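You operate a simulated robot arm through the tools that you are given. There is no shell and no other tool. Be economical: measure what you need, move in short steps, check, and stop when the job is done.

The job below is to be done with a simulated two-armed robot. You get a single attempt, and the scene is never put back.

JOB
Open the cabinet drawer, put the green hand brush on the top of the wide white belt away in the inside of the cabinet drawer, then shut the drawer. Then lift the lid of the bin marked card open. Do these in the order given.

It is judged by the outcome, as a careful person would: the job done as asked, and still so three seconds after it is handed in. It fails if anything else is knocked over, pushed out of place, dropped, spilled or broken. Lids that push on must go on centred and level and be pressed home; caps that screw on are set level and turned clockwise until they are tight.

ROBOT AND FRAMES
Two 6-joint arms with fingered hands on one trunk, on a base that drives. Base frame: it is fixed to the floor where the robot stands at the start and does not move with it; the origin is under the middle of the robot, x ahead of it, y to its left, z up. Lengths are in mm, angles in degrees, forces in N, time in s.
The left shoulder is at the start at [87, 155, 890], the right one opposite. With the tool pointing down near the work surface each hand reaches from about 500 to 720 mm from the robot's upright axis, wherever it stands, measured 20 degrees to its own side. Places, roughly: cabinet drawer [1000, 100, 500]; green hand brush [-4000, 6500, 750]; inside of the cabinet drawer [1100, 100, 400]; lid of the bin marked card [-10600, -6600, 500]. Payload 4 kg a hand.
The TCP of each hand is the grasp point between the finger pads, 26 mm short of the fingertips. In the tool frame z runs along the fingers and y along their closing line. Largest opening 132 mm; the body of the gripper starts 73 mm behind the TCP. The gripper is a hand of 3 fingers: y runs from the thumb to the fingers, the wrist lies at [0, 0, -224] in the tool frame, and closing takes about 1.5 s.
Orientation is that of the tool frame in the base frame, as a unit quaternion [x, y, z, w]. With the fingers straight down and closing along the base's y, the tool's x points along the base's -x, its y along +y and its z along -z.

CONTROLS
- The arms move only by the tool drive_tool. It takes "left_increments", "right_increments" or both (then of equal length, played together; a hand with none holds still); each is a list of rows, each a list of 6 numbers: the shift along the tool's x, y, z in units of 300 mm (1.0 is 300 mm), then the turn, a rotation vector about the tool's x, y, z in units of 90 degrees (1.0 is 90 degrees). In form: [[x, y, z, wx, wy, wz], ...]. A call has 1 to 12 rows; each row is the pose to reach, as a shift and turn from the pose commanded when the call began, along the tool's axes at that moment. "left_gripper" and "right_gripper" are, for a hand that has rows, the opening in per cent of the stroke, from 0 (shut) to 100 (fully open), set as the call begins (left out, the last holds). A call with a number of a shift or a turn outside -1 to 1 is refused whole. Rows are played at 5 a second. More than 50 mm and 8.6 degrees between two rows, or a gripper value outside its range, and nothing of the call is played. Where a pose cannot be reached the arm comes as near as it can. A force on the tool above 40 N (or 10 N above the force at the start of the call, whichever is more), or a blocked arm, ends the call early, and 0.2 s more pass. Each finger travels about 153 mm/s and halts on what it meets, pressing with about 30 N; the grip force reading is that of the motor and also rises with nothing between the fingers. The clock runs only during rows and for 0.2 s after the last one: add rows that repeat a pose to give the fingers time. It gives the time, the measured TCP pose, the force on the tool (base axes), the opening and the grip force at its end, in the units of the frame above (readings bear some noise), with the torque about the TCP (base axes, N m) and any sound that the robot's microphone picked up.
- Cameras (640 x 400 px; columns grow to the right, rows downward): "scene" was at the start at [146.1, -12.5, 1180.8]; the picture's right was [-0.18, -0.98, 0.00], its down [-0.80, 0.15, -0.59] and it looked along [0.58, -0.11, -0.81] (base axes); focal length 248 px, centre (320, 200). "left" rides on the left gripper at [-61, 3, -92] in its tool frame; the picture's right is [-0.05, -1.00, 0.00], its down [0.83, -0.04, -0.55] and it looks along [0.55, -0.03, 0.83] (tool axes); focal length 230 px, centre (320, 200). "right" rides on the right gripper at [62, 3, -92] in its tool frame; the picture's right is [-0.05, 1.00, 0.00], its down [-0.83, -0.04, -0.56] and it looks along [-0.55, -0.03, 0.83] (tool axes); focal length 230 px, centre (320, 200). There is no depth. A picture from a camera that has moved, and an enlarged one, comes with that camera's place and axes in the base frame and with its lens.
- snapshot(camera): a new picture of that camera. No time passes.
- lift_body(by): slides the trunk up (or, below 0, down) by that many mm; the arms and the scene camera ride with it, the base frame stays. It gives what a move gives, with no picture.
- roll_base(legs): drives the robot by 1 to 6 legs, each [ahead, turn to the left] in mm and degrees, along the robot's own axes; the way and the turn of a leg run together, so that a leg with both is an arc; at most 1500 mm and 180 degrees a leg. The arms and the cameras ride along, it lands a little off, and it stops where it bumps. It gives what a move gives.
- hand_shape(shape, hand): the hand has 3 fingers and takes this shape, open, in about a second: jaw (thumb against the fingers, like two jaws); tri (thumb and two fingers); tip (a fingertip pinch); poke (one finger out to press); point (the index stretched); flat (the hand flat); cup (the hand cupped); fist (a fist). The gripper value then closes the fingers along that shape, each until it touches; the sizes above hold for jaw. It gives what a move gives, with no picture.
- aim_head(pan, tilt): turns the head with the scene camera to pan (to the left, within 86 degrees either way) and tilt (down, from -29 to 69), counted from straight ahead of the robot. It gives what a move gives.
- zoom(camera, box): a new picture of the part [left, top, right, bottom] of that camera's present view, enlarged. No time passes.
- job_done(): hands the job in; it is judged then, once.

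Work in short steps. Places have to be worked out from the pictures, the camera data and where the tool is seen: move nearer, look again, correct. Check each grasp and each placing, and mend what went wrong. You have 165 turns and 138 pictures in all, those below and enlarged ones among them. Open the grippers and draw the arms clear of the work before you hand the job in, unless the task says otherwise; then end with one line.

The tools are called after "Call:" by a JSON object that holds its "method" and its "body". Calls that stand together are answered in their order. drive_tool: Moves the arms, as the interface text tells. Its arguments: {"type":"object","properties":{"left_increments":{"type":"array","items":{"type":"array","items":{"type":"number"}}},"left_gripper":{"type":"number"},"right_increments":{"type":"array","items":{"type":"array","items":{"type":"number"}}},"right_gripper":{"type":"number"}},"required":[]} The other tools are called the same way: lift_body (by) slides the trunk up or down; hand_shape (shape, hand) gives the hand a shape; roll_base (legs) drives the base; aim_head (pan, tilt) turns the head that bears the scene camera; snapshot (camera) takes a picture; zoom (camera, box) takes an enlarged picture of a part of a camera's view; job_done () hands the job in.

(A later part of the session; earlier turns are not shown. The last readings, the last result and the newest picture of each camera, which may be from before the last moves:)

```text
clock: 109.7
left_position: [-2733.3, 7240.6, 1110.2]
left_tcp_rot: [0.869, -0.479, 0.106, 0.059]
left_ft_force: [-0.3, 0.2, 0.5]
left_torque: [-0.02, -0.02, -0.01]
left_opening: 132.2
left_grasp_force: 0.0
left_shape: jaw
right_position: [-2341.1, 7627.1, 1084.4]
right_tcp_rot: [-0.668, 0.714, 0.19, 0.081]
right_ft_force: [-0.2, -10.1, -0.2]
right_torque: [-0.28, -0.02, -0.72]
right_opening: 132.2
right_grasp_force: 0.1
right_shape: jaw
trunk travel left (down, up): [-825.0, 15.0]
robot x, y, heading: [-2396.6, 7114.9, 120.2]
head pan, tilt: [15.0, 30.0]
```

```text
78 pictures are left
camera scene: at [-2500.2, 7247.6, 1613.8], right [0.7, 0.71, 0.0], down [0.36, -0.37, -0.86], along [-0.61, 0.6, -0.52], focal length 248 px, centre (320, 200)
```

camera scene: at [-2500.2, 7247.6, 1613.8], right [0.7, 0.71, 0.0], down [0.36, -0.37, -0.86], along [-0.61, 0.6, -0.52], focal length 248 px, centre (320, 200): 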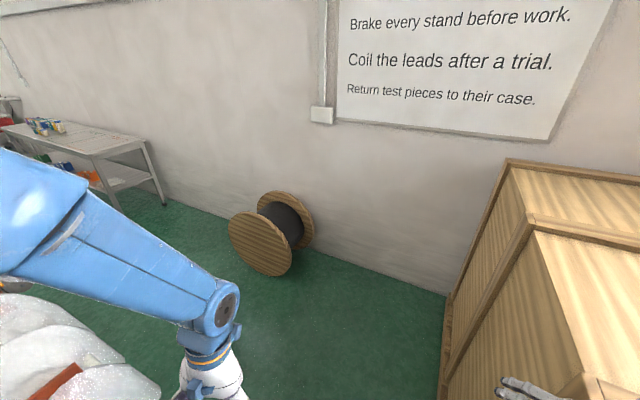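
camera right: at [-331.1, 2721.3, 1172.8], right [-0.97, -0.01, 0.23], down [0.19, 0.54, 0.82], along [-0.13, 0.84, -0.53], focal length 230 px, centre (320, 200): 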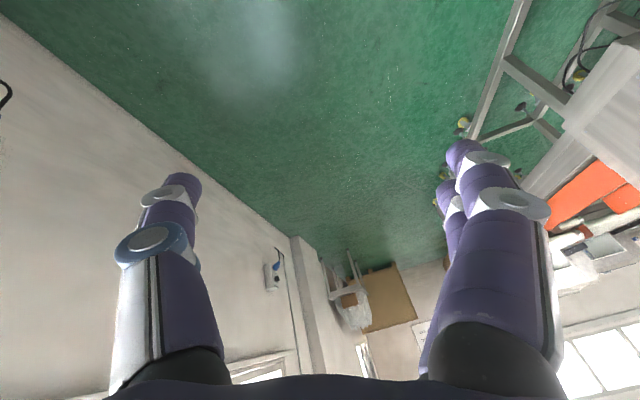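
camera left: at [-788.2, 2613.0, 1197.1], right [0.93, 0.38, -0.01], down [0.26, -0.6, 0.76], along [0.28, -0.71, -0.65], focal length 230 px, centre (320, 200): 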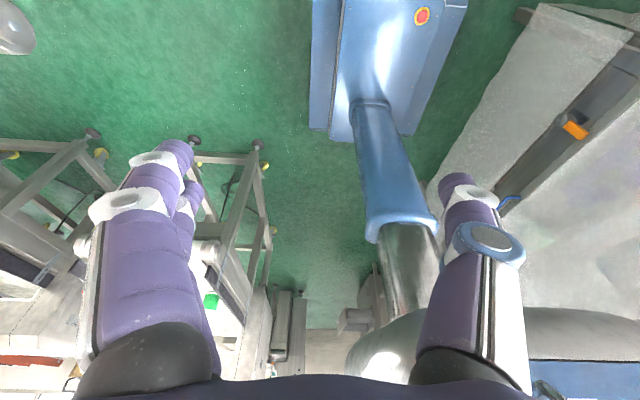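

My right hand touched the front of the crate at (-2341, 7627). I'll back off 150 mm, turn left, and check the crate.

Call:
{"method": "roll_base", "body": {"legs": [[-150, 0]]}}

Call:
{"method": "aim_head", "body": {"pan": -20, "tilt": 30}}

Call:
{"method": "snapshot", "body": {"camera": "scene"}}

```text
clock: 111.0
left_position: [-2639.8, 7080.6, 1117.9]
left_tcp_rot: [0.869, -0.481, 0.102, 0.056]
left_ft_force: [0.1, 0.9, -0.5]
left_torque: [0.0, -0.03, 0.02]
left_opening: 131.7
left_grasp_force: 0.0
left_shape: jaw
right_position: [-2253.1, 7469.3, 1102.8]
right_tcp_rot: [-0.684, 0.693, 0.215, 0.075]
right_ft_force: [0.5, 0.0, 0.3]
right_torque: [-0.04, 0.03, 0.02]
right_opening: 131.8
right_grasp_force: 0.1
right_shape: jaw
trunk travel left (down, up): [-825.0, 15.0]
robot x, y, heading: [-2322.6, 6988.6, 119.9]
head pan, tilt: [15.0, 30.0]
```

```text
clock: 112.0
left_position: [-2648.8, 7099.5, 1115.8]
left_tcp_rot: [0.868, -0.481, 0.107, 0.059]
left_ft_force: [0.2, -0.5, 0.8]
left_torque: [0.02, 0.0, -0.02]
left_opening: 132.0
left_grasp_force: 0.1
left_shape: jaw
right_position: [-2268.6, 7486.3, 1096.1]
right_tcp_rot: [-0.684, 0.695, 0.209, 0.073]
right_ft_force: [-0.6, 0.6, 0.9]
right_torque: [0.01, -0.04, -0.02]
right_opening: 131.9
right_grasp_force: 0.1
right_shape: jaw
trunk travel left (down, up): [-825.0, 15.0]
robot x, y, heading: [-2320.8, 6985.5, 120.2]
head pan, tilt: [-20.0, 30.0]
```

```text
77 pictures are left
camera scene: at [-2365.0, 7126.0, 1616.1], right [0.98, 0.17, 0.0], down [0.09, -0.5, -0.86], along [-0.15, 0.85, -0.5], focal length 248 px, centre (320, 200)
```

scene: 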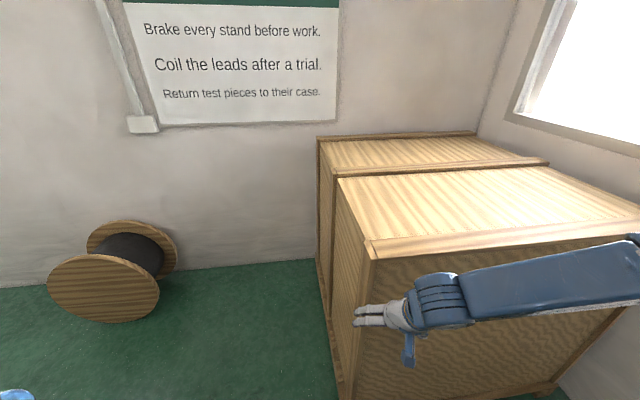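

The crate hasn't moved. I'll pull the right hand inward before passing it.

Call:
{"method": "drive_tool", "body": {"right_increments": [[0.081, 0.067, -0.021, 0, 0, 0], [0.163, 0.134, -0.041, 0, 0, 0], [0.244, 0.201, -0.062, 0, 0, 0], [0.326, 0.268, -0.082, 0, 0, 0], [0.407, 0.335, -0.103, 0, 0, 0]]}}

Call:
{"method": "snapshot", "body": {"camera": "scene"}}

```text
clock: 113.2
left_position: [-2659.0, 7110.8, 1110.9]
left_tcp_rot: [0.868, -0.48, 0.111, 0.061]
left_ft_force: [-0.3, -0.1, 0.2]
left_torque: [-0.03, -0.01, 0.02]
left_opening: 132.2
left_grasp_force: 0.1
left_shape: jaw
right_position: [-2332.9, 7482.9, 1102.5]
right_tcp_rot: [-0.684, 0.692, 0.217, 0.076]
right_ft_force: [-0.4, -0.3, -0.4]
right_torque: [-0.02, 0.0, 0.0]
right_opening: 131.9
right_grasp_force: 0.0
right_shape: jaw
right hand out of reach, approached as far as the arm can: row 1, 2, 3, 4, 5
trunk travel left (down, up): [-825.0, 15.0]
robot x, y, heading: [-2323.0, 6987.0, 120.1]
head pan, tilt: [-20.0, 30.0]
```

```text
76 pictures are left
camera scene: at [-2379.0, 7144.5, 1613.8], right [0.98, 0.17, 0.01], down [0.1, -0.51, -0.86], along [-0.15, 0.84, -0.51], focal length 248 px, centre (320, 200)
```

scene: 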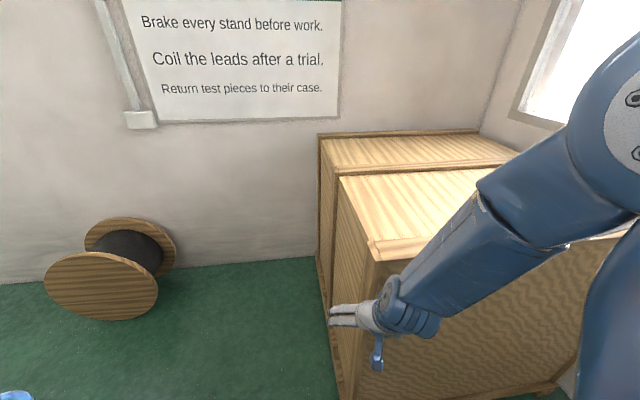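

The elbow now sits higher and closer in. I'll straighten this hand to finger-down as well.

Call:
{"method": "drive_tool", "body": {"right_increments": [[0.011, 0.018, -0.038, 0.009, 0.049, -0.056], [0.021, 0.036, -0.076, 0.018, 0.098, -0.112], [0.032, 0.054, -0.114, 0.028, 0.147, -0.168], [0.042, 0.071, -0.152, 0.037, 0.196, -0.224], [0.053, 0.089, -0.19, 0.046, 0.245, -0.28], [0.063, 0.107, -0.228, 0.055, 0.294, -0.336], [0.063, 0.107, -0.228, 0.055, 0.294, -0.336]]}}

Call:
{"method": "roll_base", "body": {"legs": [[0, 2], [300, 0]]}}

Call:
{"method": "snapshot", "body": {"camera": "scene"}}

```text
clock: 114.8
left_position: [-2657.1, 7112.7, 1111.7]
left_tcp_rot: [0.868, -0.48, 0.111, 0.061]
left_ft_force: [0.0, 0.5, 0.0]
left_torque: [-0.01, 0.04, 0.02]
left_opening: 132.0
left_grasp_force: 0.1
left_shape: jaw
right_position: [-2350.3, 7430.2, 1157.8]
right_tcp_rot: [0.866, -0.5, 0.013, 0.008]
right_ft_force: [0.5, -0.4, -0.6]
right_torque: [-0.01, -0.01, -0.04]
right_opening: 132.0
right_grasp_force: 0.0
right_shape: jaw
right hand out of reach, approached as far as the arm can: row 1, 2
trunk travel left (down, up): [-825.0, 15.0]
robot x, y, heading: [-2321.9, 6986.6, 120.1]
head pan, tilt: [-20.0, 30.0]
```

```text
clock: 117.3
left_position: [-2819.0, 7351.9, 1111.5]
left_tcp_rot: [0.877, -0.464, 0.109, 0.06]
left_ft_force: [-0.4, -0.7, 0.3]
left_torque: [0.01, 0.04, -0.02]
left_opening: 131.7
left_grasp_force: 0.0
left_shape: jaw
right_position: [-2524.8, 7681.4, 1158.6]
right_tcp_rot: [0.875, -0.484, 0.01, 0.007]
right_ft_force: [0.4, -0.4, -0.4]
right_torque: [0.03, 0.04, 0.0]
right_opening: 132.0
right_grasp_force: 0.0
right_shape: jaw
trunk travel left (down, up): [-825.0, 15.0]
robot x, y, heading: [-2481.5, 7240.5, 122.3]
head pan, tilt: [-20.0, 30.0]
```

```text
75 pictures are left
camera scene: at [-2538.9, 7394.0, 1614.6], right [0.98, 0.21, 0.01], down [0.11, -0.5, -0.86], along [-0.18, 0.84, -0.51], focal length 248 px, centre (320, 200)
```

scene: 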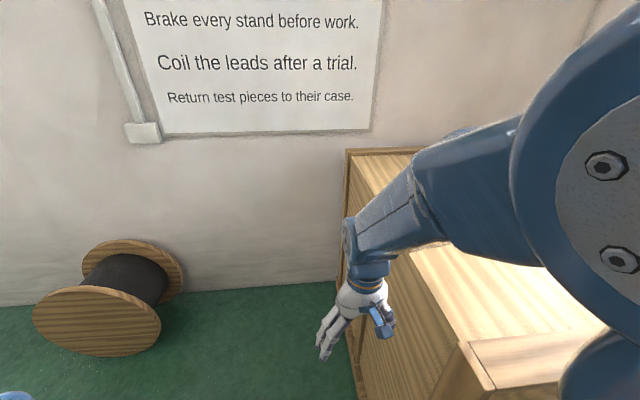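

That's clear of the crate. I'll go on 520 mm, then turn left to face the cross belt.

Call:
{"method": "roll_base", "body": {"legs": [[520, 0], [0, 40], [0, 36]]}}

Call:
{"method": "aim_head", "body": {"pan": 10, "tilt": 30}}

Call:
{"method": "snapshot", "body": {"camera": "scene"}}

```text
clock: 123.8
left_position: [-2993.0, 7412.2, 1110.1]
left_tcp_rot: [0.984, 0.128, 0.122, -0.013]
left_ft_force: [0.3, -0.2, 0.0]
left_torque: [-0.03, -0.03, -0.03]
left_opening: 132.1
left_grasp_force: 0.1
left_shape: jaw
right_position: [-3133.4, 7824.0, 1123.7]
right_tcp_rot: [0.992, 0.099, 0.078, -0.003]
right_ft_force: [-0.8, 0.1, 0.3]
right_torque: [-0.01, 0.01, -0.01]
right_opening: 131.9
right_grasp_force: 0.1
right_shape: jaw
trunk travel left (down, up): [-825.0, 15.0]
robot x, y, heading: [-2766.7, 7698.4, -167.9]
head pan, tilt: [-20.0, 30.0]
stopped in leg 3: the robot was blocked; the commanded pose is now the measured one
```

```text
clock: 124.8
left_position: [-2993.3, 7410.7, 1109.3]
left_tcp_rot: [0.984, 0.127, 0.122, -0.013]
left_ft_force: [-0.6, -0.2, 0.4]
left_torque: [-0.03, -0.03, 0.0]
left_opening: 132.1
left_grasp_force: 0.1
left_shape: jaw
right_position: [-3134.6, 7821.3, 1123.7]
right_tcp_rot: [0.992, 0.099, 0.077, -0.004]
right_ft_force: [-1.3, -0.1, -0.2]
right_torque: [0.0, -0.03, -0.04]
right_opening: 132.2
right_grasp_force: 0.1
right_shape: jaw
trunk travel left (down, up): [-825.0, 15.0]
robot x, y, heading: [-2768.5, 7697.5, -168.0]
head pan, tilt: [10.0, 30.0]
```

```text
74 pictures are left
camera scene: at [-2930.6, 7647.8, 1613.8], right [-0.37, 0.93, 0.0], down [0.48, 0.19, -0.86], along [-0.79, -0.32, -0.52], focal length 248 px, centre (320, 200)
```

scene: 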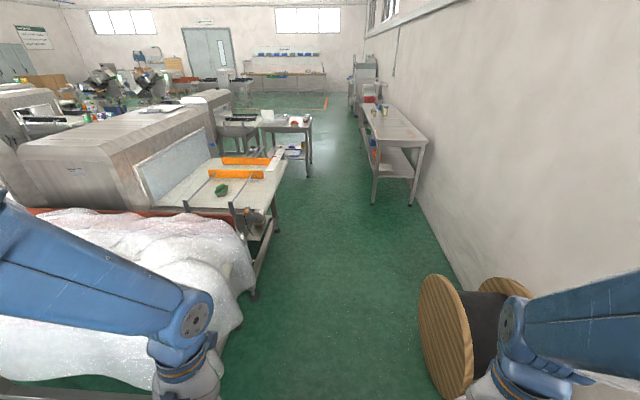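

I can now see the green brush on the belt near (-4052, 6464) and a clear lane to it. I'll pull ahead a little, correct the heading, and drive to a spot beside the belt end.

Call:
{"method": "roll_base", "body": {"legs": [[250, 0], [0, 13], [550, 0], [550, 0]]}}

Call:
{"method": "aim_head", "body": {"pan": 40, "tilt": 35}}

Call:
{"method": "snapshot", "body": {"camera": "scene"}}

```text
clock: 133.0
left_position: [-4152.2, 6855.4, 1109.6]
left_tcp_rot: [0.962, 0.237, 0.13, -0.029]
left_ft_force: [-0.2, 0.0, -0.2]
left_torque: [-0.02, 0.0, 0.0]
left_opening: 132.0
left_grasp_force: 0.1
left_shape: jaw
right_position: [-4401.0, 7217.2, 1129.2]
right_tcp_rot: [0.975, 0.214, 0.061, -0.008]
right_ft_force: [-0.2, -0.1, -0.3]
right_torque: [0.03, -0.04, 0.04]
right_opening: 131.8
right_grasp_force: 0.1
right_shape: jaw
trunk travel left (down, up): [-825.0, 15.0]
robot x, y, heading: [-4007.9, 7184.1, -154.7]
head pan, tilt: [10.0, 30.0]
```

```text
clock: 133.9
left_position: [-4157.0, 6854.5, 1110.0]
left_tcp_rot: [0.962, 0.242, 0.122, -0.028]
left_ft_force: [0.6, 0.5, 0.2]
left_torque: [0.0, 0.02, -0.02]
left_opening: 132.3
left_grasp_force: 0.0
left_shape: jaw
right_position: [-4374.1, 7231.6, 1116.1]
right_tcp_rot: [0.973, 0.213, 0.089, -0.014]
right_ft_force: [-0.8, 0.9, 0.5]
right_torque: [-0.01, 0.04, 0.01]
right_opening: 132.2
right_grasp_force: 0.2
right_shape: jaw
trunk travel left (down, up): [-825.0, 15.0]
robot x, y, heading: [-4002.3, 7183.6, -154.6]
head pan, tilt: [40.0, 35.0]
```

```text
73 pictures are left
camera scene: at [-4114.0, 7070.8, 1606.4], right [-0.91, 0.42, -0.01], down [0.25, 0.53, -0.81], along [-0.33, -0.74, -0.59], focal length 248 px, centre (320, 200)
```

scene: 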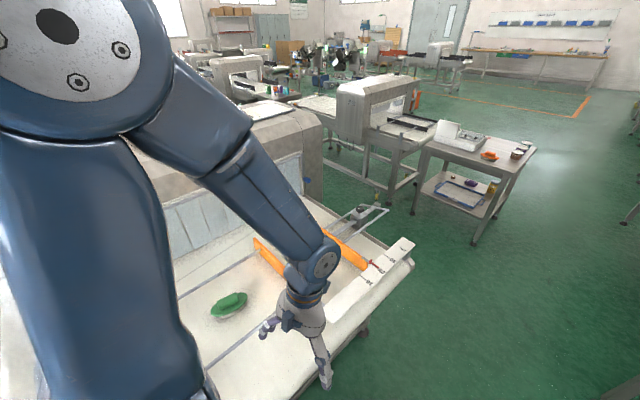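

I'm beside the belt, with the brush near (-4022, 6483). I'll turn left to face it squarely and look again.

Call:
{"method": "roll_base", "body": {"legs": [[0, 42], [0, 41.5]]}}

Call:
{"method": "aim_head", "body": {"pan": -10, "tilt": 50}}

Call:
{"method": "snapshot", "body": {"camera": "scene"}}

Call:
{"method": "snapshot", "body": {"camera": "right"}}

```text
clock: 138.3
left_position: [-3714.8, 6972.1, 1109.7]
left_tcp_rot: [0.581, 0.803, 0.081, -0.103]
left_ft_force: [-0.9, -0.6, 0.3]
left_torque: [0.04, -0.01, -0.04]
left_opening: 131.9
left_grasp_force: 0.2
left_shape: jaw
right_position: [-4137.8, 6851.3, 1104.5]
right_tcp_rot: [0.613, 0.783, 0.073, -0.075]
right_ft_force: [0.0, -0.4, -0.1]
right_torque: [0.03, -0.05, -0.02]
right_opening: 132.2
right_grasp_force: 0.1
right_shape: jaw
trunk travel left (down, up): [-825.0, 15.0]
robot x, y, heading: [-4014.9, 7181.5, -75.8]
head pan, tilt: [40.0, 35.0]
stopped in leg 2: the robot was blocked; the commanded pose is now the measured one
```

```text
clock: 139.4
left_position: [-3712.6, 6972.2, 1110.1]
left_tcp_rot: [0.583, 0.802, 0.082, -0.103]
left_ft_force: [-0.4, 0.3, 0.5]
left_torque: [-0.02, 0.02, 0.02]
left_opening: 132.2
left_grasp_force: 0.1
left_shape: jaw
right_position: [-4136.2, 6852.1, 1106.0]
right_tcp_rot: [0.613, 0.783, 0.072, -0.075]
right_ft_force: [0.4, -0.2, 0.0]
right_torque: [0.01, 0.03, 0.03]
right_opening: 132.0
right_grasp_force: 0.0
right_shape: jaw
trunk travel left (down, up): [-825.0, 15.0]
robot x, y, heading: [-4013.6, 7179.9, -75.8]
head pan, tilt: [-10.0, 50.0]
```

```text
72 pictures are left
camera scene: at [-3982.0, 7025.6, 1586.1], right [-0.99, -0.14, 0.0], down [-0.11, 0.76, -0.64], along [0.09, -0.64, -0.76], focal length 248 px, centre (320, 200)
```

scene: 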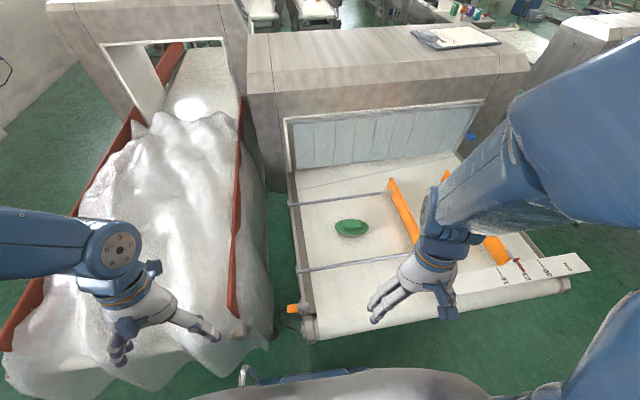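

```text
71 pictures are left
camera right: at [-4144.1, 6891.2, 1209.8], right [0.98, 0.19, 0.01], down [0.17, -0.91, 0.37], along [0.08, -0.36, -0.93], focal length 230 px, centre (320, 200)
```

right: 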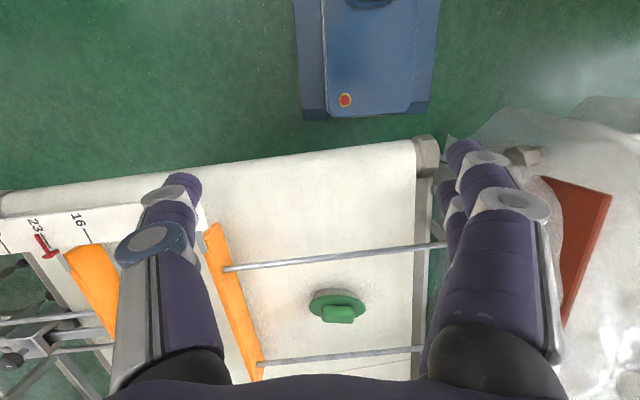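

The brush is clearly visible between two crossbars. Triangulated, it's at about (-4027, 6510, 835). I'll zoom to see its shape and orientation.

Call:
{"method": "zoom", "body": {"camera": "right", "box": [260, 260, 420, 360]}}

Call:
{"method": "zoom", "body": {"camera": "scene", "box": [280, 170, 440, 270]}}

```text
4.00 times, centred on (340, 310) of right
camera zoom: at [-4144.1, 6891.2, 1209.8], right [0.98, 0.19, 0.01], down [0.17, -0.91, 0.37], along [0.08, -0.36, -0.93], focal length 920 px, centre (240, -240)
```

zoom: 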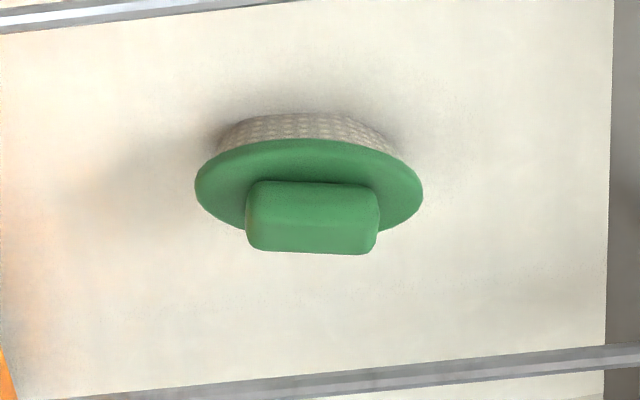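

```text
4.00 times, centred on (360, 220) of scene
camera zoom: at [-3982.0, 7025.6, 1586.1], right [-0.99, -0.14, 0.0], down [-0.11, 0.76, -0.64], along [0.09, -0.64, -0.76], focal length 993 px, centre (160, 120)
```

zoom: 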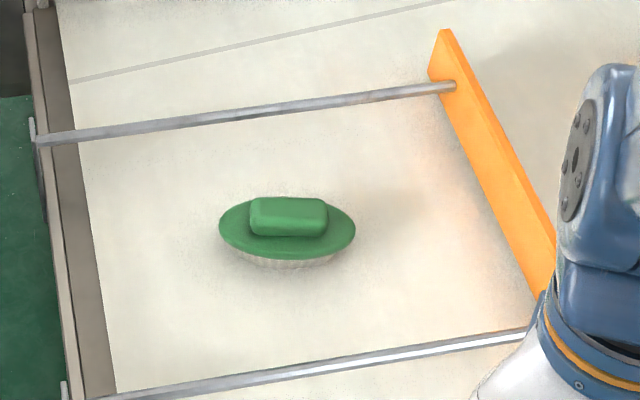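

The brush is an oval plate with a handle block and bristles: centre (-4025, 6502), plate at about z 829, belt at about z 788. I'll grip across its narrow side. First I'll lower the trunk while raising the left hand to stay clear of the bubble wrap.

Call:
{"method": "drive_tool", "body": {"left_increments": [[0, 0, -0.13, 0, 0, 0], [0, 0, -0.26, 0, 0, 0], [0, 0, -0.4, 0, 0, 0]]}}

Call:
{"method": "lift_body", "body": {"by": -150}}

Call:
{"method": "drive_tool", "body": {"right_increments": [[-0.11, 0.001, -0.023, -0.008, -0.009, 0.088], [-0.22, 0.002, -0.046, -0.017, -0.019, 0.177], [-0.33, 0.003, -0.069, -0.025, -0.028, 0.265], [-0.435, 0.004, -0.091, -0.033, -0.037, 0.353], [-0.543, 0.005, -0.114, -0.042, -0.047, 0.442], [-0.652, 0.005, -0.137, -0.05, -0.056, 0.53]]}}

Call:
{"method": "snapshot", "body": {"camera": "scene"}}

```text
clock: 140.2
left_position: [-3699.6, 6914.1, 1164.3]
left_tcp_rot: [0.586, 0.796, 0.092, -0.119]
left_ft_force: [-0.6, -0.2, 0.3]
left_torque: [0.01, 0.0, -0.01]
left_opening: 131.9
left_grasp_force: 0.1
left_shape: jaw
left hand out of reach, approached as far as the arm can: row 1, 2, 3
right_position: [-4133.7, 6849.9, 1106.1]
right_tcp_rot: [0.614, 0.782, 0.071, -0.076]
right_ft_force: [0.0, 0.2, 0.1]
right_torque: [0.01, -0.03, 0.01]
right_opening: 132.0
right_grasp_force: 0.0
right_shape: jaw
trunk travel left (down, up): [-825.0, 15.0]
robot x, y, heading: [-4013.4, 7176.8, -75.7]
head pan, tilt: [-10.0, 50.0]
```

```text
clock: 142.0
left_position: [-3699.2, 6913.2, 1017.4]
left_tcp_rot: [0.586, 0.797, 0.09, -0.114]
left_ft_force: [0.0, 0.7, 0.4]
left_torque: [0.01, -0.01, 0.01]
left_opening: 132.1
left_grasp_force: 0.0
left_shape: jaw
right_position: [-4134.4, 6854.5, 956.5]
right_tcp_rot: [0.614, 0.782, 0.072, -0.076]
right_ft_force: [-0.5, -0.4, 0.1]
right_torque: [-0.02, 0.01, -0.02]
right_opening: 132.2
right_grasp_force: 0.0
right_shape: jaw
trunk travel left (down, up): [-675.0, 165.0]
robot x, y, heading: [-4013.4, 7177.0, -75.6]
head pan, tilt: [-10.0, 50.0]
```

```text
clock: 143.4
left_position: [-3699.7, 6912.2, 1015.7]
left_tcp_rot: [0.587, 0.796, 0.09, -0.115]
left_ft_force: [0.0, 0.6, -0.6]
left_torque: [0.02, -0.03, 0.0]
left_opening: 132.2
left_grasp_force: 0.0
left_shape: jaw
right_position: [-4085.3, 6658.9, 975.2]
right_tcp_rot: [0.885, 0.465, 0.032, -0.019]
right_ft_force: [0.4, -0.1, 0.0]
right_torque: [0.04, 0.01, 0.01]
right_opening: 131.8
right_grasp_force: 0.0
right_shape: jaw
trunk travel left (down, up): [-675.0, 165.0]
robot x, y, heading: [-4010.7, 7182.9, -75.7]
head pan, tilt: [-10.0, 50.0]
```

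```text
68 pictures are left
camera scene: at [-3986.8, 7027.6, 1434.3], right [-1.0, -0.08, 0.0], down [-0.06, 0.78, -0.63], along [0.05, -0.63, -0.78], focal length 248 px, centre (320, 200)
```

scene: 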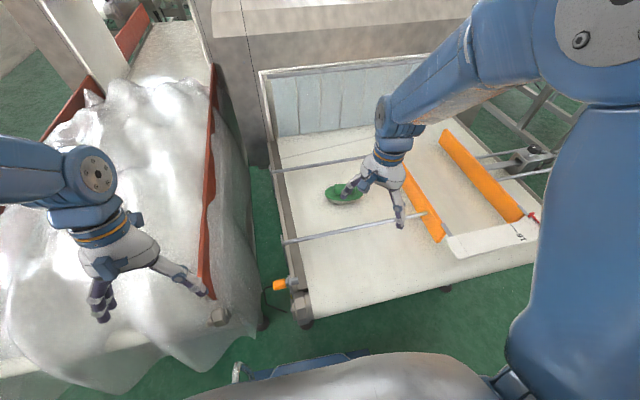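

The rotation is reachable. I'll finish turning and move above the brush at z≈905.

Call:
{"method": "drive_tool", "body": {"right_increments": [[-0.056, 0.077, 0.03, -0.004, -0.007, 0.088], [-0.111, 0.154, 0.06, -0.007, -0.014, 0.176], [-0.167, 0.232, 0.09, -0.011, -0.021, 0.264], [-0.223, 0.309, 0.12, -0.015, -0.029, 0.351], [-0.278, 0.386, 0.16, -0.018, -0.036, 0.439], [-0.334, 0.463, 0.207, -0.022, -0.043, 0.527]]}}

Call:
{"method": "snapshot", "body": {"camera": "right"}}

Call:
{"method": "zoom", "body": {"camera": "scene", "box": [240, 120, 480, 270]}}

```text
clock: 144.8
left_position: [-3700.8, 6912.3, 1015.8]
left_tcp_rot: [0.586, 0.797, 0.09, -0.116]
left_ft_force: [-0.3, 0.1, -0.1]
left_torque: [0.03, -0.02, -0.01]
left_opening: 131.9
left_grasp_force: 0.2
left_shape: jaw
right_position: [-4025.5, 6497.9, 906.8]
right_tcp_rot: [0.998, 0.069, 0.0, 0.0]
right_ft_force: [0.8, -0.5, -0.2]
right_torque: [-0.01, -0.02, -0.03]
right_opening: 131.9
right_grasp_force: 0.0
right_shape: jaw
trunk travel left (down, up): [-675.0, 165.0]
robot x, y, heading: [-4010.6, 7181.4, -75.5]
head pan, tilt: [-10.0, 50.0]
```

```text
67 pictures are left
camera right: at [-3963.6, 6502.7, 999.4], right [0.09, -1.0, 0.0], down [-0.83, -0.07, 0.55], along [-0.55, -0.05, -0.83], focal length 230 px, centre (320, 200)
```

right: 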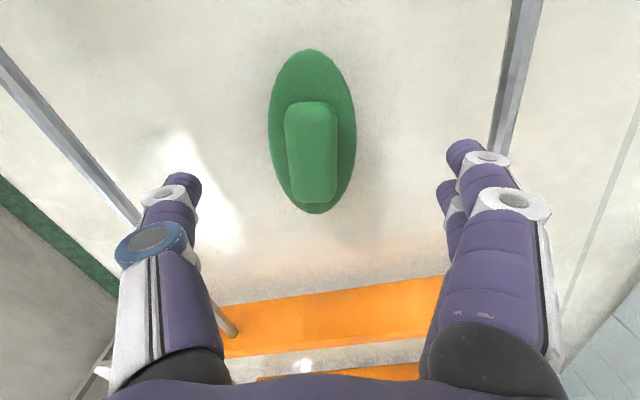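

```text
2.67 times, centred on (360, 195) of scene
camera zoom: at [-3986.6, 7027.3, 1434.3], right [-1.0, -0.08, 0.0], down [-0.06, 0.78, -0.63], along [0.05, -0.63, -0.78], focal length 662 px, centre (213, 213)
```

zoom: 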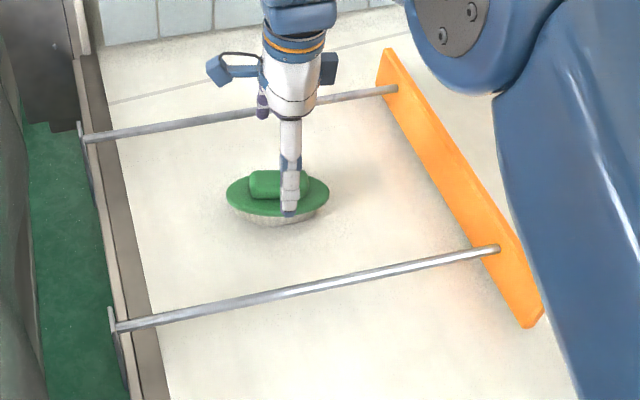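

The brush centre is 10 mm left and 6 mm back of the TCP. I'll correct that and descend so the fingers pass on both sides of the plate.

Call:
{"method": "drive_tool", "body": {"right_increments": [[0.036, -0.015, 0.05, 0, 0, 0], [0.036, -0.015, 0.13, 0, 0, 0], [0.036, -0.015, 0.21, 0, 0, 0], [0.036, -0.015, 0.28, 0, 0, 0]]}}

Call:
{"method": "snapshot", "body": {"camera": "right"}}

```text
clock: 145.8
left_position: [-3707.9, 6943.2, 1004.3]
left_tcp_rot: [0.585, 0.792, 0.107, -0.137]
left_ft_force: [-0.2, -0.1, -0.6]
left_torque: [0.01, 0.0, 0.02]
left_opening: 132.1
left_grasp_force: 0.1
left_shape: jaw
right_position: [-4019.3, 6520.0, 845.4]
right_tcp_rot: [0.998, 0.069, 0.001, 0.01]
right_ft_force: [0.2, 0.2, 0.6]
right_torque: [-0.04, -0.02, -0.01]
right_opening: 132.0
right_grasp_force: 0.1
right_shape: jaw
trunk travel left (down, up): [-675.0, 165.0]
robot x, y, heading: [-4009.9, 7180.2, -75.4]
head pan, tilt: [-10.0, 50.0]
stopped in row 4 (right hand): the arm was blocked; the commanded pose is now the measured one
```

```text
65 pictures are left
camera right: at [-3958.4, 6526.5, 938.7], right [0.09, -1.0, 0.02], down [-0.83, -0.06, 0.55], along [-0.55, -0.07, -0.83], focal length 230 px, centre (320, 200)
```

right: 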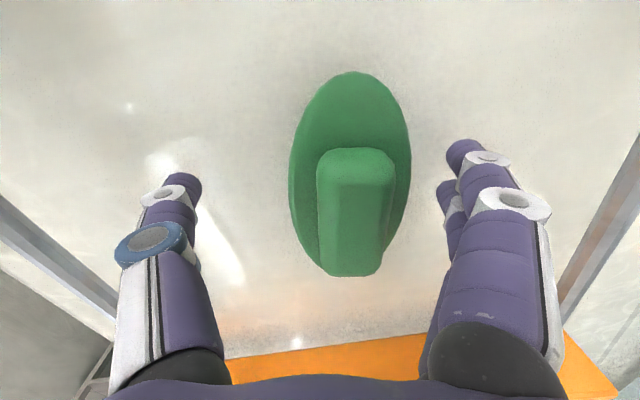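

Something stopped the arm 20 mm high, and it wasn't the tool. I'll check the arm in the scene view.

Call:
{"method": "snapshot", "body": {"camera": "scene"}}

```text
64 pictures are left
camera scene: at [-3986.5, 7030.7, 1434.8], right [-1.0, -0.08, 0.0], down [-0.06, 0.77, -0.63], along [0.05, -0.63, -0.78], focal length 248 px, centre (320, 200)
```

scene: 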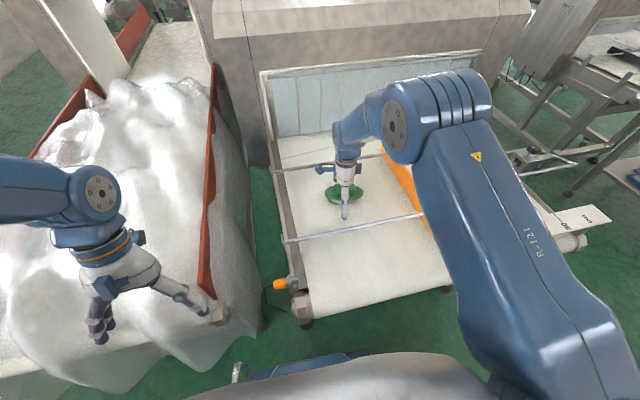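

The elbow swung to a different configuration near a singularity, and the hand is still free over the brush. I'll recentre on (-4012, 6503) and descend the last 23 mm gently.

Call:
{"method": "drive_tool", "body": {"right_increments": [[0.015, 0.06, 0, 0, 0, 0], [0.015, 0.06, 0.03, 0, 0, 0], [0.015, 0.06, 0.06, 0, 0, 0], [0.015, 0.06, 0.077, 0, 0, 0], [0.015, 0.06, 0.077, 0, 0, 0]]}}

Call:
{"method": "snapshot", "body": {"camera": "right"}}

```text
clock: 146.4
left_position: [-3715.3, 6970.4, 995.5]
left_tcp_rot: [0.582, 0.789, 0.123, -0.157]
left_ft_force: [0.9, 0.0, 0.0]
left_torque: [-0.02, -0.01, -0.05]
left_opening: 132.1
left_grasp_force: 0.0
left_shape: jaw
right_position: [-4014.4, 6514.6, 849.4]
right_tcp_rot: [0.997, 0.068, 0.002, 0.021]
right_ft_force: [0.1, 0.3, 0.7]
right_torque: [-0.05, 0.02, -0.01]
right_opening: 132.0
right_grasp_force: 0.0
right_shape: jaw
trunk travel left (down, up): [-675.0, 165.0]
robot x, y, heading: [-4011.1, 7183.4, -75.2]
head pan, tilt: [-10.0, 50.0]
stopped in row 3 (right hand): the arm was blocked; the commanded pose is now the measured one
```

```text
63 pictures are left
camera right: at [-3954.6, 6523.4, 943.2], right [0.09, -1.0, 0.04], down [-0.83, -0.05, 0.55], along [-0.55, -0.08, -0.83], focal length 230 px, centre (320, 200)
```

right: 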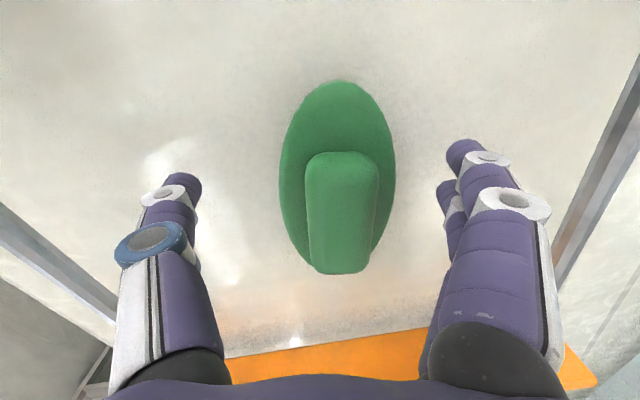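

Call:
{"method": "snapshot", "body": {"camera": "scene"}}

```text
62 pictures are left
camera scene: at [-3986.9, 7032.8, 1435.0], right [-1.0, -0.08, 0.0], down [-0.06, 0.77, -0.63], along [0.05, -0.63, -0.78], focal length 248 px, centre (320, 200)
```

scene: 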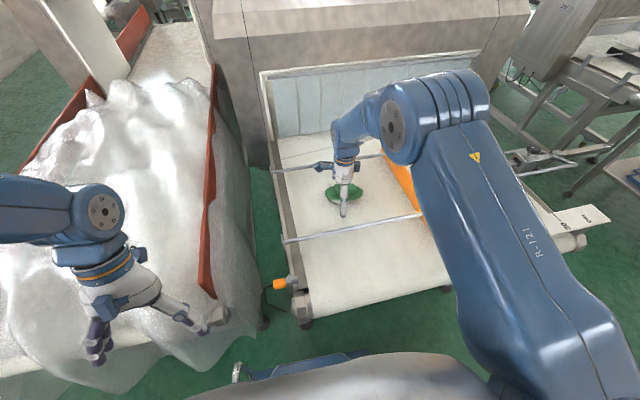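

The elbow configuration is the trouble, not a collision. The fingers already straddle the brush within 10 mm, so I'll lower the trunk 26 mm instead of moving the arm.

Call:
{"method": "lift_body", "body": {"by": -26}}

Call:
{"method": "snapshot", "body": {"camera": "right"}}

```text
clock: 147.1
left_position: [-3714.2, 6967.2, 971.5]
left_tcp_rot: [0.581, 0.789, 0.122, -0.155]
left_ft_force: [-0.5, -0.2, 0.2]
left_torque: [0.0, -0.01, -0.01]
left_opening: 131.9
left_grasp_force: 0.0
left_shape: jaw
right_position: [-4013.9, 6512.5, 827.1]
right_tcp_rot: [0.997, 0.07, 0.003, 0.025]
right_ft_force: [-1.2, -14.5, 36.2]
right_torque: [2.57, 0.5, 0.33]
right_opening: 131.5
right_grasp_force: 0.0
right_shape: jaw
trunk travel left (down, up): [-649.0, 191.0]
robot x, y, heading: [-4013.2, 7178.9, -75.7]
head pan, tilt: [-10.0, 50.0]
```

```text
61 pictures are left
camera right: at [-3954.4, 6520.6, 919.9], right [0.09, -1.0, 0.05], down [-0.83, -0.05, 0.55], along [-0.54, -0.09, -0.83], focal length 230 px, centre (320, 200)
```

right: 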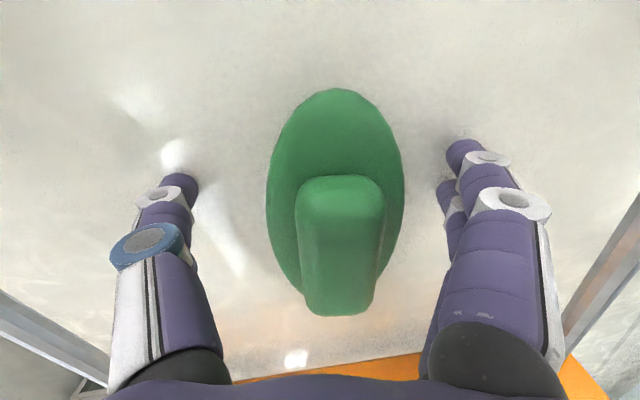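

The tips now press lightly on the belt at z≈827. I'll raise 6 mm and close the hand on the brush.

Call:
{"method": "lift_body", "body": {"by": 6}}

Call:
{"method": "drive_tool", "body": {"right_gripper": 0, "right_increments": [[0, 0, 0, 0, 0, 0], [0, 0, 0, 0, 0, 0], [0, 0, 0, 0, 0, 0], [0, 0, 0, 0, 0, 0], [0, 0, 0, 0, 0, 0], [0, 0, 0, 0, 0, 0], [0, 0, 0, 0, 0, 0]]}}

Call:
{"method": "snapshot", "body": {"camera": "right"}}

```text
clock: 147.7
left_position: [-3714.1, 6966.6, 975.1]
left_tcp_rot: [0.582, 0.789, 0.122, -0.155]
left_ft_force: [0.3, -0.1, -0.3]
left_torque: [0.0, -0.01, 0.01]
left_opening: 132.2
left_grasp_force: 0.1
left_shape: jaw
right_position: [-4014.4, 6514.8, 826.6]
right_tcp_rot: [0.997, 0.069, 0.003, 0.018]
right_ft_force: [-0.3, -6.9, 17.8]
right_torque: [1.19, 0.18, 0.06]
right_opening: 131.7
right_grasp_force: 0.2
right_shape: jaw
trunk travel left (down, up): [-655.0, 185.0]
robot x, y, heading: [-4012.7, 7182.0, -75.5]
head pan, tilt: [-10.0, 50.0]
```

```text
clock: 149.2
left_position: [-3715.0, 6969.4, 977.2]
left_tcp_rot: [0.582, 0.789, 0.122, -0.154]
left_ft_force: [1.0, 0.3, 0.1]
left_torque: [0.0, 0.01, 0.05]
left_opening: 131.8
left_grasp_force: 0.1
left_shape: jaw
right_position: [-4014.7, 6514.4, 829.2]
right_tcp_rot: [0.997, 0.07, 0.001, 0.02]
right_ft_force: [-1.4, 7.0, 19.4]
right_torque: [1.31, 0.22, 0.02]
right_opening: 56.8
right_grasp_force: 30.8
right_shape: jaw
trunk travel left (down, up): [-655.0, 185.0]
robot x, y, heading: [-4009.3, 7177.8, -75.4]
head pan, tilt: [-10.0, 50.0]
```

```text
60 pictures are left
camera right: at [-3954.6, 6523.2, 922.2], right [0.09, -1.0, 0.04], down [-0.83, -0.05, 0.55], along [-0.55, -0.08, -0.83], focal length 230 px, centre (320, 200)
```

right: 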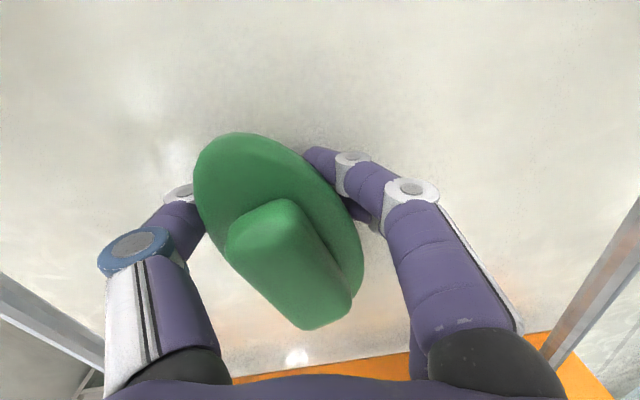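

It's gripped at 57 mm opening, though the brush turned a little. I'll lift with the trunk and check the hold.

Call:
{"method": "lift_body", "body": {"by": 120}}

Call:
{"method": "snapshot", "body": {"camera": "right"}}

Call:
{"method": "snapshot", "body": {"camera": "scene"}}

```text
clock: 150.5
left_position: [-3724.4, 6998.7, 1082.2]
left_tcp_rot: [0.577, 0.784, 0.142, -0.179]
left_ft_force: [-0.1, 0.6, -0.1]
left_torque: [-0.02, 0.04, 0.0]
left_opening: 132.1
left_grasp_force: 0.0
left_shape: jaw
right_position: [-4020.2, 6530.0, 955.3]
right_tcp_rot: [0.997, 0.069, 0.003, 0.03]
right_ft_force: [0.4, 0.5, -0.9]
right_torque: [-0.05, -0.05, 0.0]
right_opening: 56.0
right_grasp_force: 29.9
right_shape: jaw
trunk travel left (down, up): [-769.0, 71.0]
robot x, y, heading: [-4011.1, 7179.3, -75.7]
head pan, tilt: [-10.0, 50.0]
stopped: the arm was blocked; the commanded pose is now the measured one
```

```text
59 pictures are left
camera right: at [-3959.5, 6539.5, 1047.9], right [0.08, -0.99, 0.06], down [-0.83, -0.04, 0.55], along [-0.55, -0.1, -0.83], focal length 230 px, centre (320, 200)
```

right: 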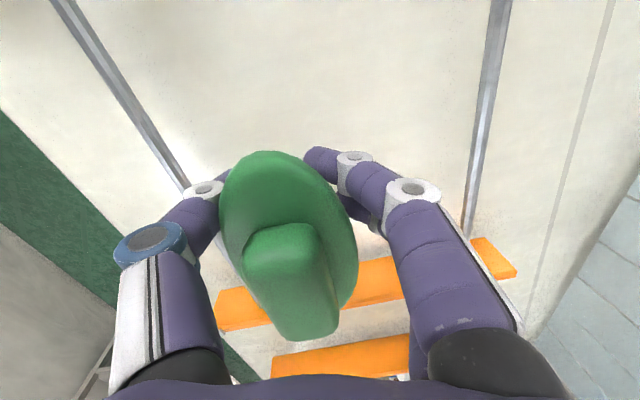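

```text
58 pictures are left
camera scene: at [-3986.7, 7030.0, 1529.2], right [-1.0, -0.08, 0.0], down [-0.06, 0.77, -0.63], along [0.05, -0.63, -0.78], focal length 248 px, centre (320, 200)
```

scene: 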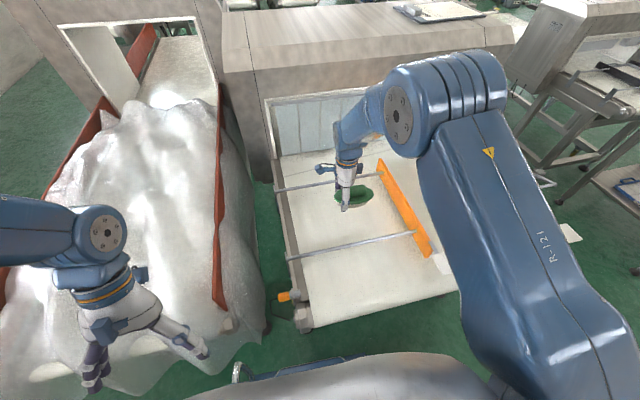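

The brush is held and lifted. The stops come from the left arm being folded at its limit, so I'll bring that hand forward to a comfortable finger-down pose.

Call:
{"method": "drive_tool", "body": {"left_increments": [[-0.093, -0.005, -0.068, 0.001, -0.059, 0.007], [-0.185, -0.011, -0.137, 0.001, -0.118, 0.013], [-0.278, -0.016, -0.205, 0.002, -0.176, 0.02], [-0.37, -0.022, -0.274, 0.002, -0.235, 0.026], [-0.463, -0.027, -0.342, 0.003, -0.294, 0.033]]}}

Call:
{"method": "snapshot", "body": {"camera": "scene"}}

```text
clock: 151.7
left_position: [-3678.9, 6822.8, 1120.9]
left_tcp_rot: [0.614, 0.789, -0.011, 0.015]
left_ft_force: [0.2, -0.6, -1.0]
left_torque: [-0.01, -0.01, -0.02]
left_opening: 132.2
left_grasp_force: 0.0
left_shape: jaw
left hand out of reach, approached as far as the arm can: row 1, 2, 3, 4, 5
right_position: [-4020.9, 6528.6, 952.7]
right_tcp_rot: [0.997, 0.07, 0.004, 0.028]
right_ft_force: [-0.5, 0.6, -0.7]
right_torque: [-0.05, 0.01, 0.0]
right_opening: 55.7
right_grasp_force: 29.7
right_shape: jaw
trunk travel left (down, up): [-769.0, 71.0]
robot x, y, heading: [-4009.1, 7178.9, -75.3]
head pan, tilt: [-10.0, 50.0]
```

```text
57 pictures are left
camera scene: at [-3986.6, 7027.3, 1528.4], right [-1.0, -0.08, 0.0], down [-0.06, 0.78, -0.63], along [0.05, -0.63, -0.78], focal length 248 px, centre (320, 200)
```

scene: 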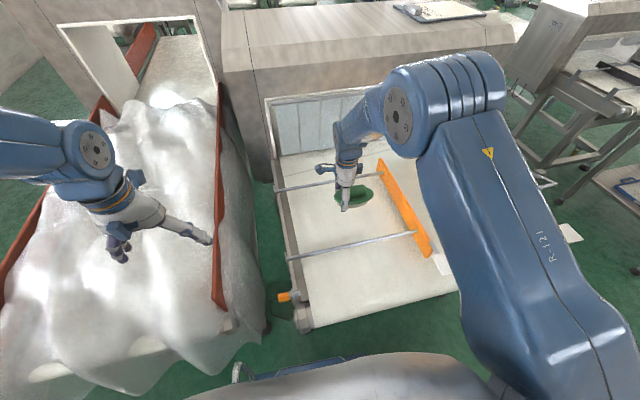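

Both arms look sound. I'll retract the brush toward the body and up, turning the wrist back to neutral.

Call:
{"method": "drive_tool", "body": {"right_increments": [[0, 0, -0.1, 0, 0, 0], [0, -0.02, -0.2, 0, 0, -0.03], [-0.02, -0.12, -0.23, 0, 0, -0.12], [-0.03, -0.22, -0.26, 0, 0, -0.21], [-0.04, -0.32, -0.28, 0, 0, -0.3], [-0.05, -0.42, -0.3, 0, 0, -0.38], [-0.06, -0.5, -0.32, 0, 0, -0.46], [-0.06, -0.5, -0.32, 0, 0, -0.527]]}}

Call:
{"method": "snapshot", "body": {"camera": "scene"}}

```text
clock: 153.5
left_position: [-3679.3, 6822.0, 1121.7]
left_tcp_rot: [0.614, 0.789, -0.012, 0.015]
left_ft_force: [-0.8, 0.2, 0.2]
left_torque: [0.05, 0.01, 0.0]
left_opening: 132.2
left_grasp_force: 0.2
left_shape: jaw
right_position: [-4059.9, 6676.0, 1038.8]
right_tcp_rot: [0.885, 0.465, -0.009, 0.026]
right_ft_force: [-0.6, 0.2, -0.7]
right_torque: [0.05, -0.06, 0.01]
right_opening: 55.9
right_grasp_force: 30.1
right_shape: jaw
trunk travel left (down, up): [-769.0, 71.0]
robot x, y, heading: [-4013.3, 7177.0, -75.5]
head pan, tilt: [-10.0, 50.0]
```

```text
56 pictures are left
camera scene: at [-3986.6, 7026.4, 1528.3], right [-1.0, -0.08, 0.0], down [-0.06, 0.78, -0.63], along [0.05, -0.63, -0.78], focal length 248 px, centre (320, 200)
```

scene: 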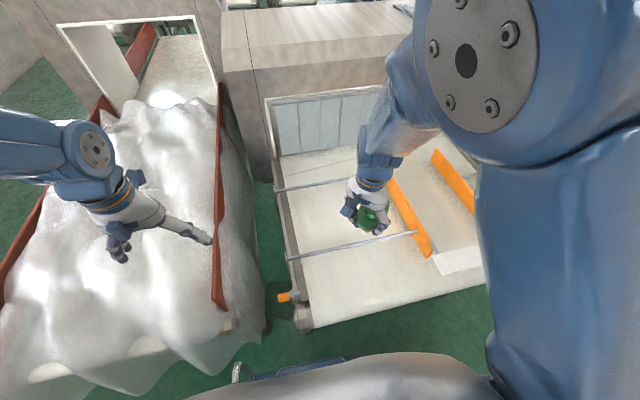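

Call:
{"method": "drive_tool", "body": {"right_increments": [[0.036, -0.042, -0.033, 0, 0, -0.088], [0.073, -0.084, -0.067, 0, 0, -0.177], [0.11, -0.126, -0.1, 0, 0, -0.265], [0.146, -0.168, -0.133, 0, 0, -0.353], [0.183, -0.21, -0.167, 0, 0, -0.442], [0.219, -0.252, -0.2, 0, 0, -0.53]]}}

Call:
{"method": "lift_body", "body": {"by": 60}}

Call:
{"method": "snapshot", "body": {"camera": "right"}}

```text
clock: 154.9
left_position: [-3679.1, 6824.3, 1120.6]
left_tcp_rot: [0.615, 0.789, -0.012, 0.017]
left_ft_force: [-0.4, -0.4, 0.7]
left_torque: [0.0, 0.0, -0.03]
left_opening: 132.0
left_grasp_force: 0.0
left_shape: jaw
right_position: [-4084.2, 6774.2, 1060.0]
right_tcp_rot: [0.627, 0.778, 0.033, 0.012]
right_ft_force: [-0.7, 0.9, -1.1]
right_torque: [0.02, -0.05, 0.03]
right_opening: 55.9
right_grasp_force: 29.8
right_shape: jaw
right hand out of reach, approached as far as the arm can: row 5, 6
trunk travel left (down, up): [-769.0, 71.0]
robot x, y, heading: [-4012.4, 7182.7, -75.6]
head pan, tilt: [-10.0, 50.0]
```

```text
clock: 155.9
left_position: [-3679.3, 6822.0, 1179.8]
left_tcp_rot: [0.614, 0.789, -0.011, 0.014]
left_ft_force: [0.6, -0.1, 0.0]
left_torque: [0.0, -0.03, -0.01]
left_opening: 132.1
left_grasp_force: 0.0
left_shape: jaw
right_position: [-4081.9, 6772.3, 1121.2]
right_tcp_rot: [0.628, 0.778, 0.032, 0.013]
right_ft_force: [0.8, 0.1, -1.2]
right_torque: [0.08, 0.02, -0.01]
right_opening: 55.8
right_grasp_force: 30.2
right_shape: jaw
trunk travel left (down, up): [-829.0, 11.0]
robot x, y, heading: [-4012.6, 7180.3, -75.5]
head pan, tilt: [-10.0, 50.0]
```

```text
55 pictures are left
camera right: at [-4098.4, 6830.1, 1215.2], right [0.98, 0.16, 0.07], down [0.1, -0.84, 0.54], along [0.14, -0.52, -0.84], focal length 230 px, centre (320, 200)
```

right: 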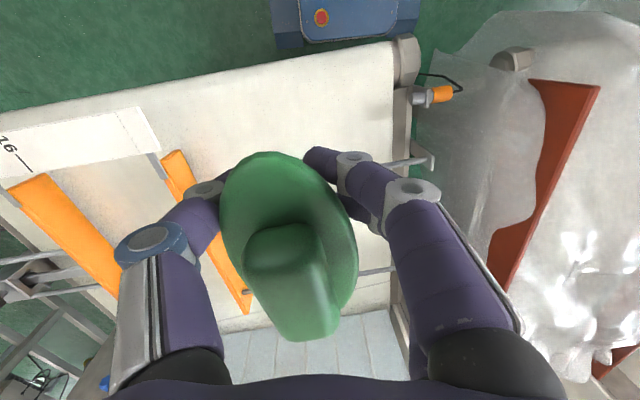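

The brush is held firmly. I'll back off 100 mm and turn to face the return lane.

Call:
{"method": "roll_base", "body": {"legs": [[-100, 0], [0, 32], [0, 31], [0, 31]]}}

Call:
{"method": "aim_head", "body": {"pan": 0, "tilt": 35}}

Call:
{"method": "snapshot", "body": {"camera": "scene"}}

```text
clock: 162.0
left_position: [-3703.1, 7632.4, 1179.8]
left_tcp_rot: [-0.158, 0.987, 0.003, 0.018]
left_ft_force: [-0.7, -0.3, 0.0]
left_torque: [0.03, 0.01, 0.01]
left_opening: 132.3
left_grasp_force: 0.1
left_shape: jaw
right_position: [-3621.7, 7227.5, 1126.9]
right_tcp_rot: [-0.14, 0.989, 0.043, -0.012]
right_ft_force: [-0.2, 0.5, -1.8]
right_torque: [0.02, 0.06, -0.03]
right_opening: 55.7
right_grasp_force: 29.3
right_shape: jaw
trunk travel left (down, up): [-829.0, 11.0]
robot x, y, heading: [-4032.7, 7259.3, 18.3]
head pan, tilt: [-10.0, 50.0]
```

```text
clock: 162.7
left_position: [-3732.5, 7623.6, 1160.5]
left_tcp_rot: [-0.157, 0.988, -0.003, -0.013]
left_ft_force: [-0.1, -0.8, 0.3]
left_torque: [-0.06, 0.0, 0.01]
left_opening: 131.9
left_grasp_force: 0.2
left_shape: jaw
right_position: [-3650.6, 7221.1, 1117.4]
right_tcp_rot: [-0.134, 0.989, 0.054, -0.04]
right_ft_force: [-0.7, 0.3, 0.4]
right_torque: [0.0, -0.03, -0.02]
right_opening: 52.8
right_grasp_force: 29.7
right_shape: jaw
trunk travel left (down, up): [-829.0, 11.0]
robot x, y, heading: [-4033.3, 7265.3, 18.4]
head pan, tilt: [0.0, 35.0]
```

```text
54 pictures are left
camera scene: at [-3873.2, 7293.4, 1601.4], right [0.02, -1.0, 0.01], down [-0.67, -0.02, -0.75], along [0.75, 0.01, -0.67], focal length 248 px, centre (320, 200)
```

scene: 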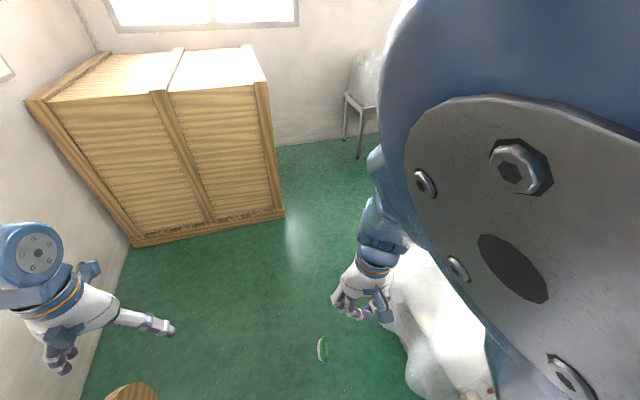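

A green object appears low in the picture. I'll check whether the brush is still in the hand.

Call:
{"method": "snapshot", "body": {"camera": "right"}}

Call:
{"method": "zoom", "body": {"camera": "scene", "box": [260, 250, 420, 400]}}

```text
53 pictures are left
camera right: at [-3703.0, 7197.8, 1213.7], right [-0.21, 0.97, 0.11], down [0.86, 0.13, 0.49], along [0.46, 0.2, -0.86], focal length 230 px, centre (320, 200)
```

right: 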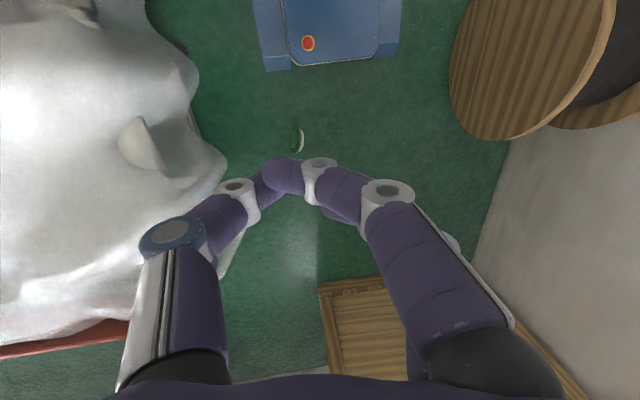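

```text
2.67 times, centred on (340, 325) of scene
camera zoom: at [-3873.2, 7293.4, 1601.4], right [0.02, -1.0, 0.01], down [-0.67, -0.02, -0.75], along [0.75, 0.01, -0.67], focal length 662 px, centre (267, -133)
```

zoom: 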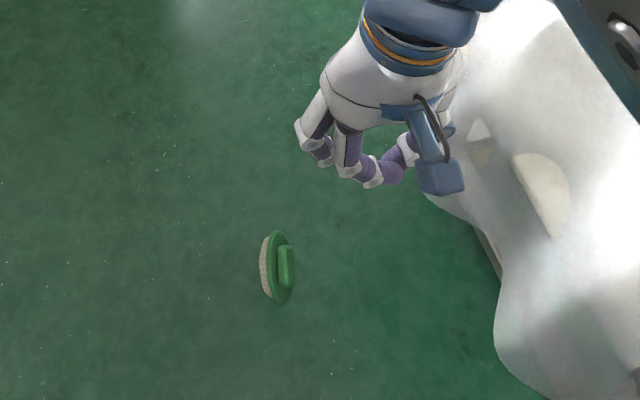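

The brush slipped out of the tips and fell to the floor ahead. I'll look again once it has settled, then pick it up properly by its handle.

Call:
{"method": "aim_head", "body": {"pan": 0, "tilt": 50}}

Call:
{"method": "snapshot", "body": {"camera": "scene"}}

```text
clock: 163.5
left_position: [-3731.3, 7621.7, 1162.2]
left_tcp_rot: [-0.156, 0.988, -0.002, -0.014]
left_ft_force: [0.2, -0.2, -0.6]
left_torque: [-0.01, 0.02, 0.01]
left_opening: 132.0
left_grasp_force: 0.1
left_shape: jaw
right_position: [-3649.7, 7220.4, 1117.2]
right_tcp_rot: [-0.137, 0.988, 0.054, -0.04]
right_ft_force: [0.1, -0.2, 0.1]
right_torque: [0.0, -0.03, 0.01]
right_opening: 52.9
right_grasp_force: 30.1
right_shape: jaw
trunk travel left (down, up): [-829.0, 11.0]
robot x, y, heading: [-4035.2, 7263.5, 18.2]
head pan, tilt: [0.0, 50.0]
```

```text
51 pictures are left
camera scene: at [-3872.1, 7291.7, 1601.0], right [0.02, -1.0, 0.01], down [-0.67, -0.02, -0.74], along [0.74, 0.01, -0.67], focal length 248 px, centre (320, 200)
```

scene: 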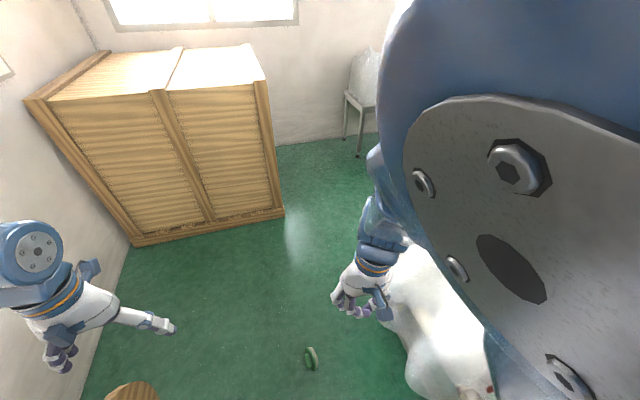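

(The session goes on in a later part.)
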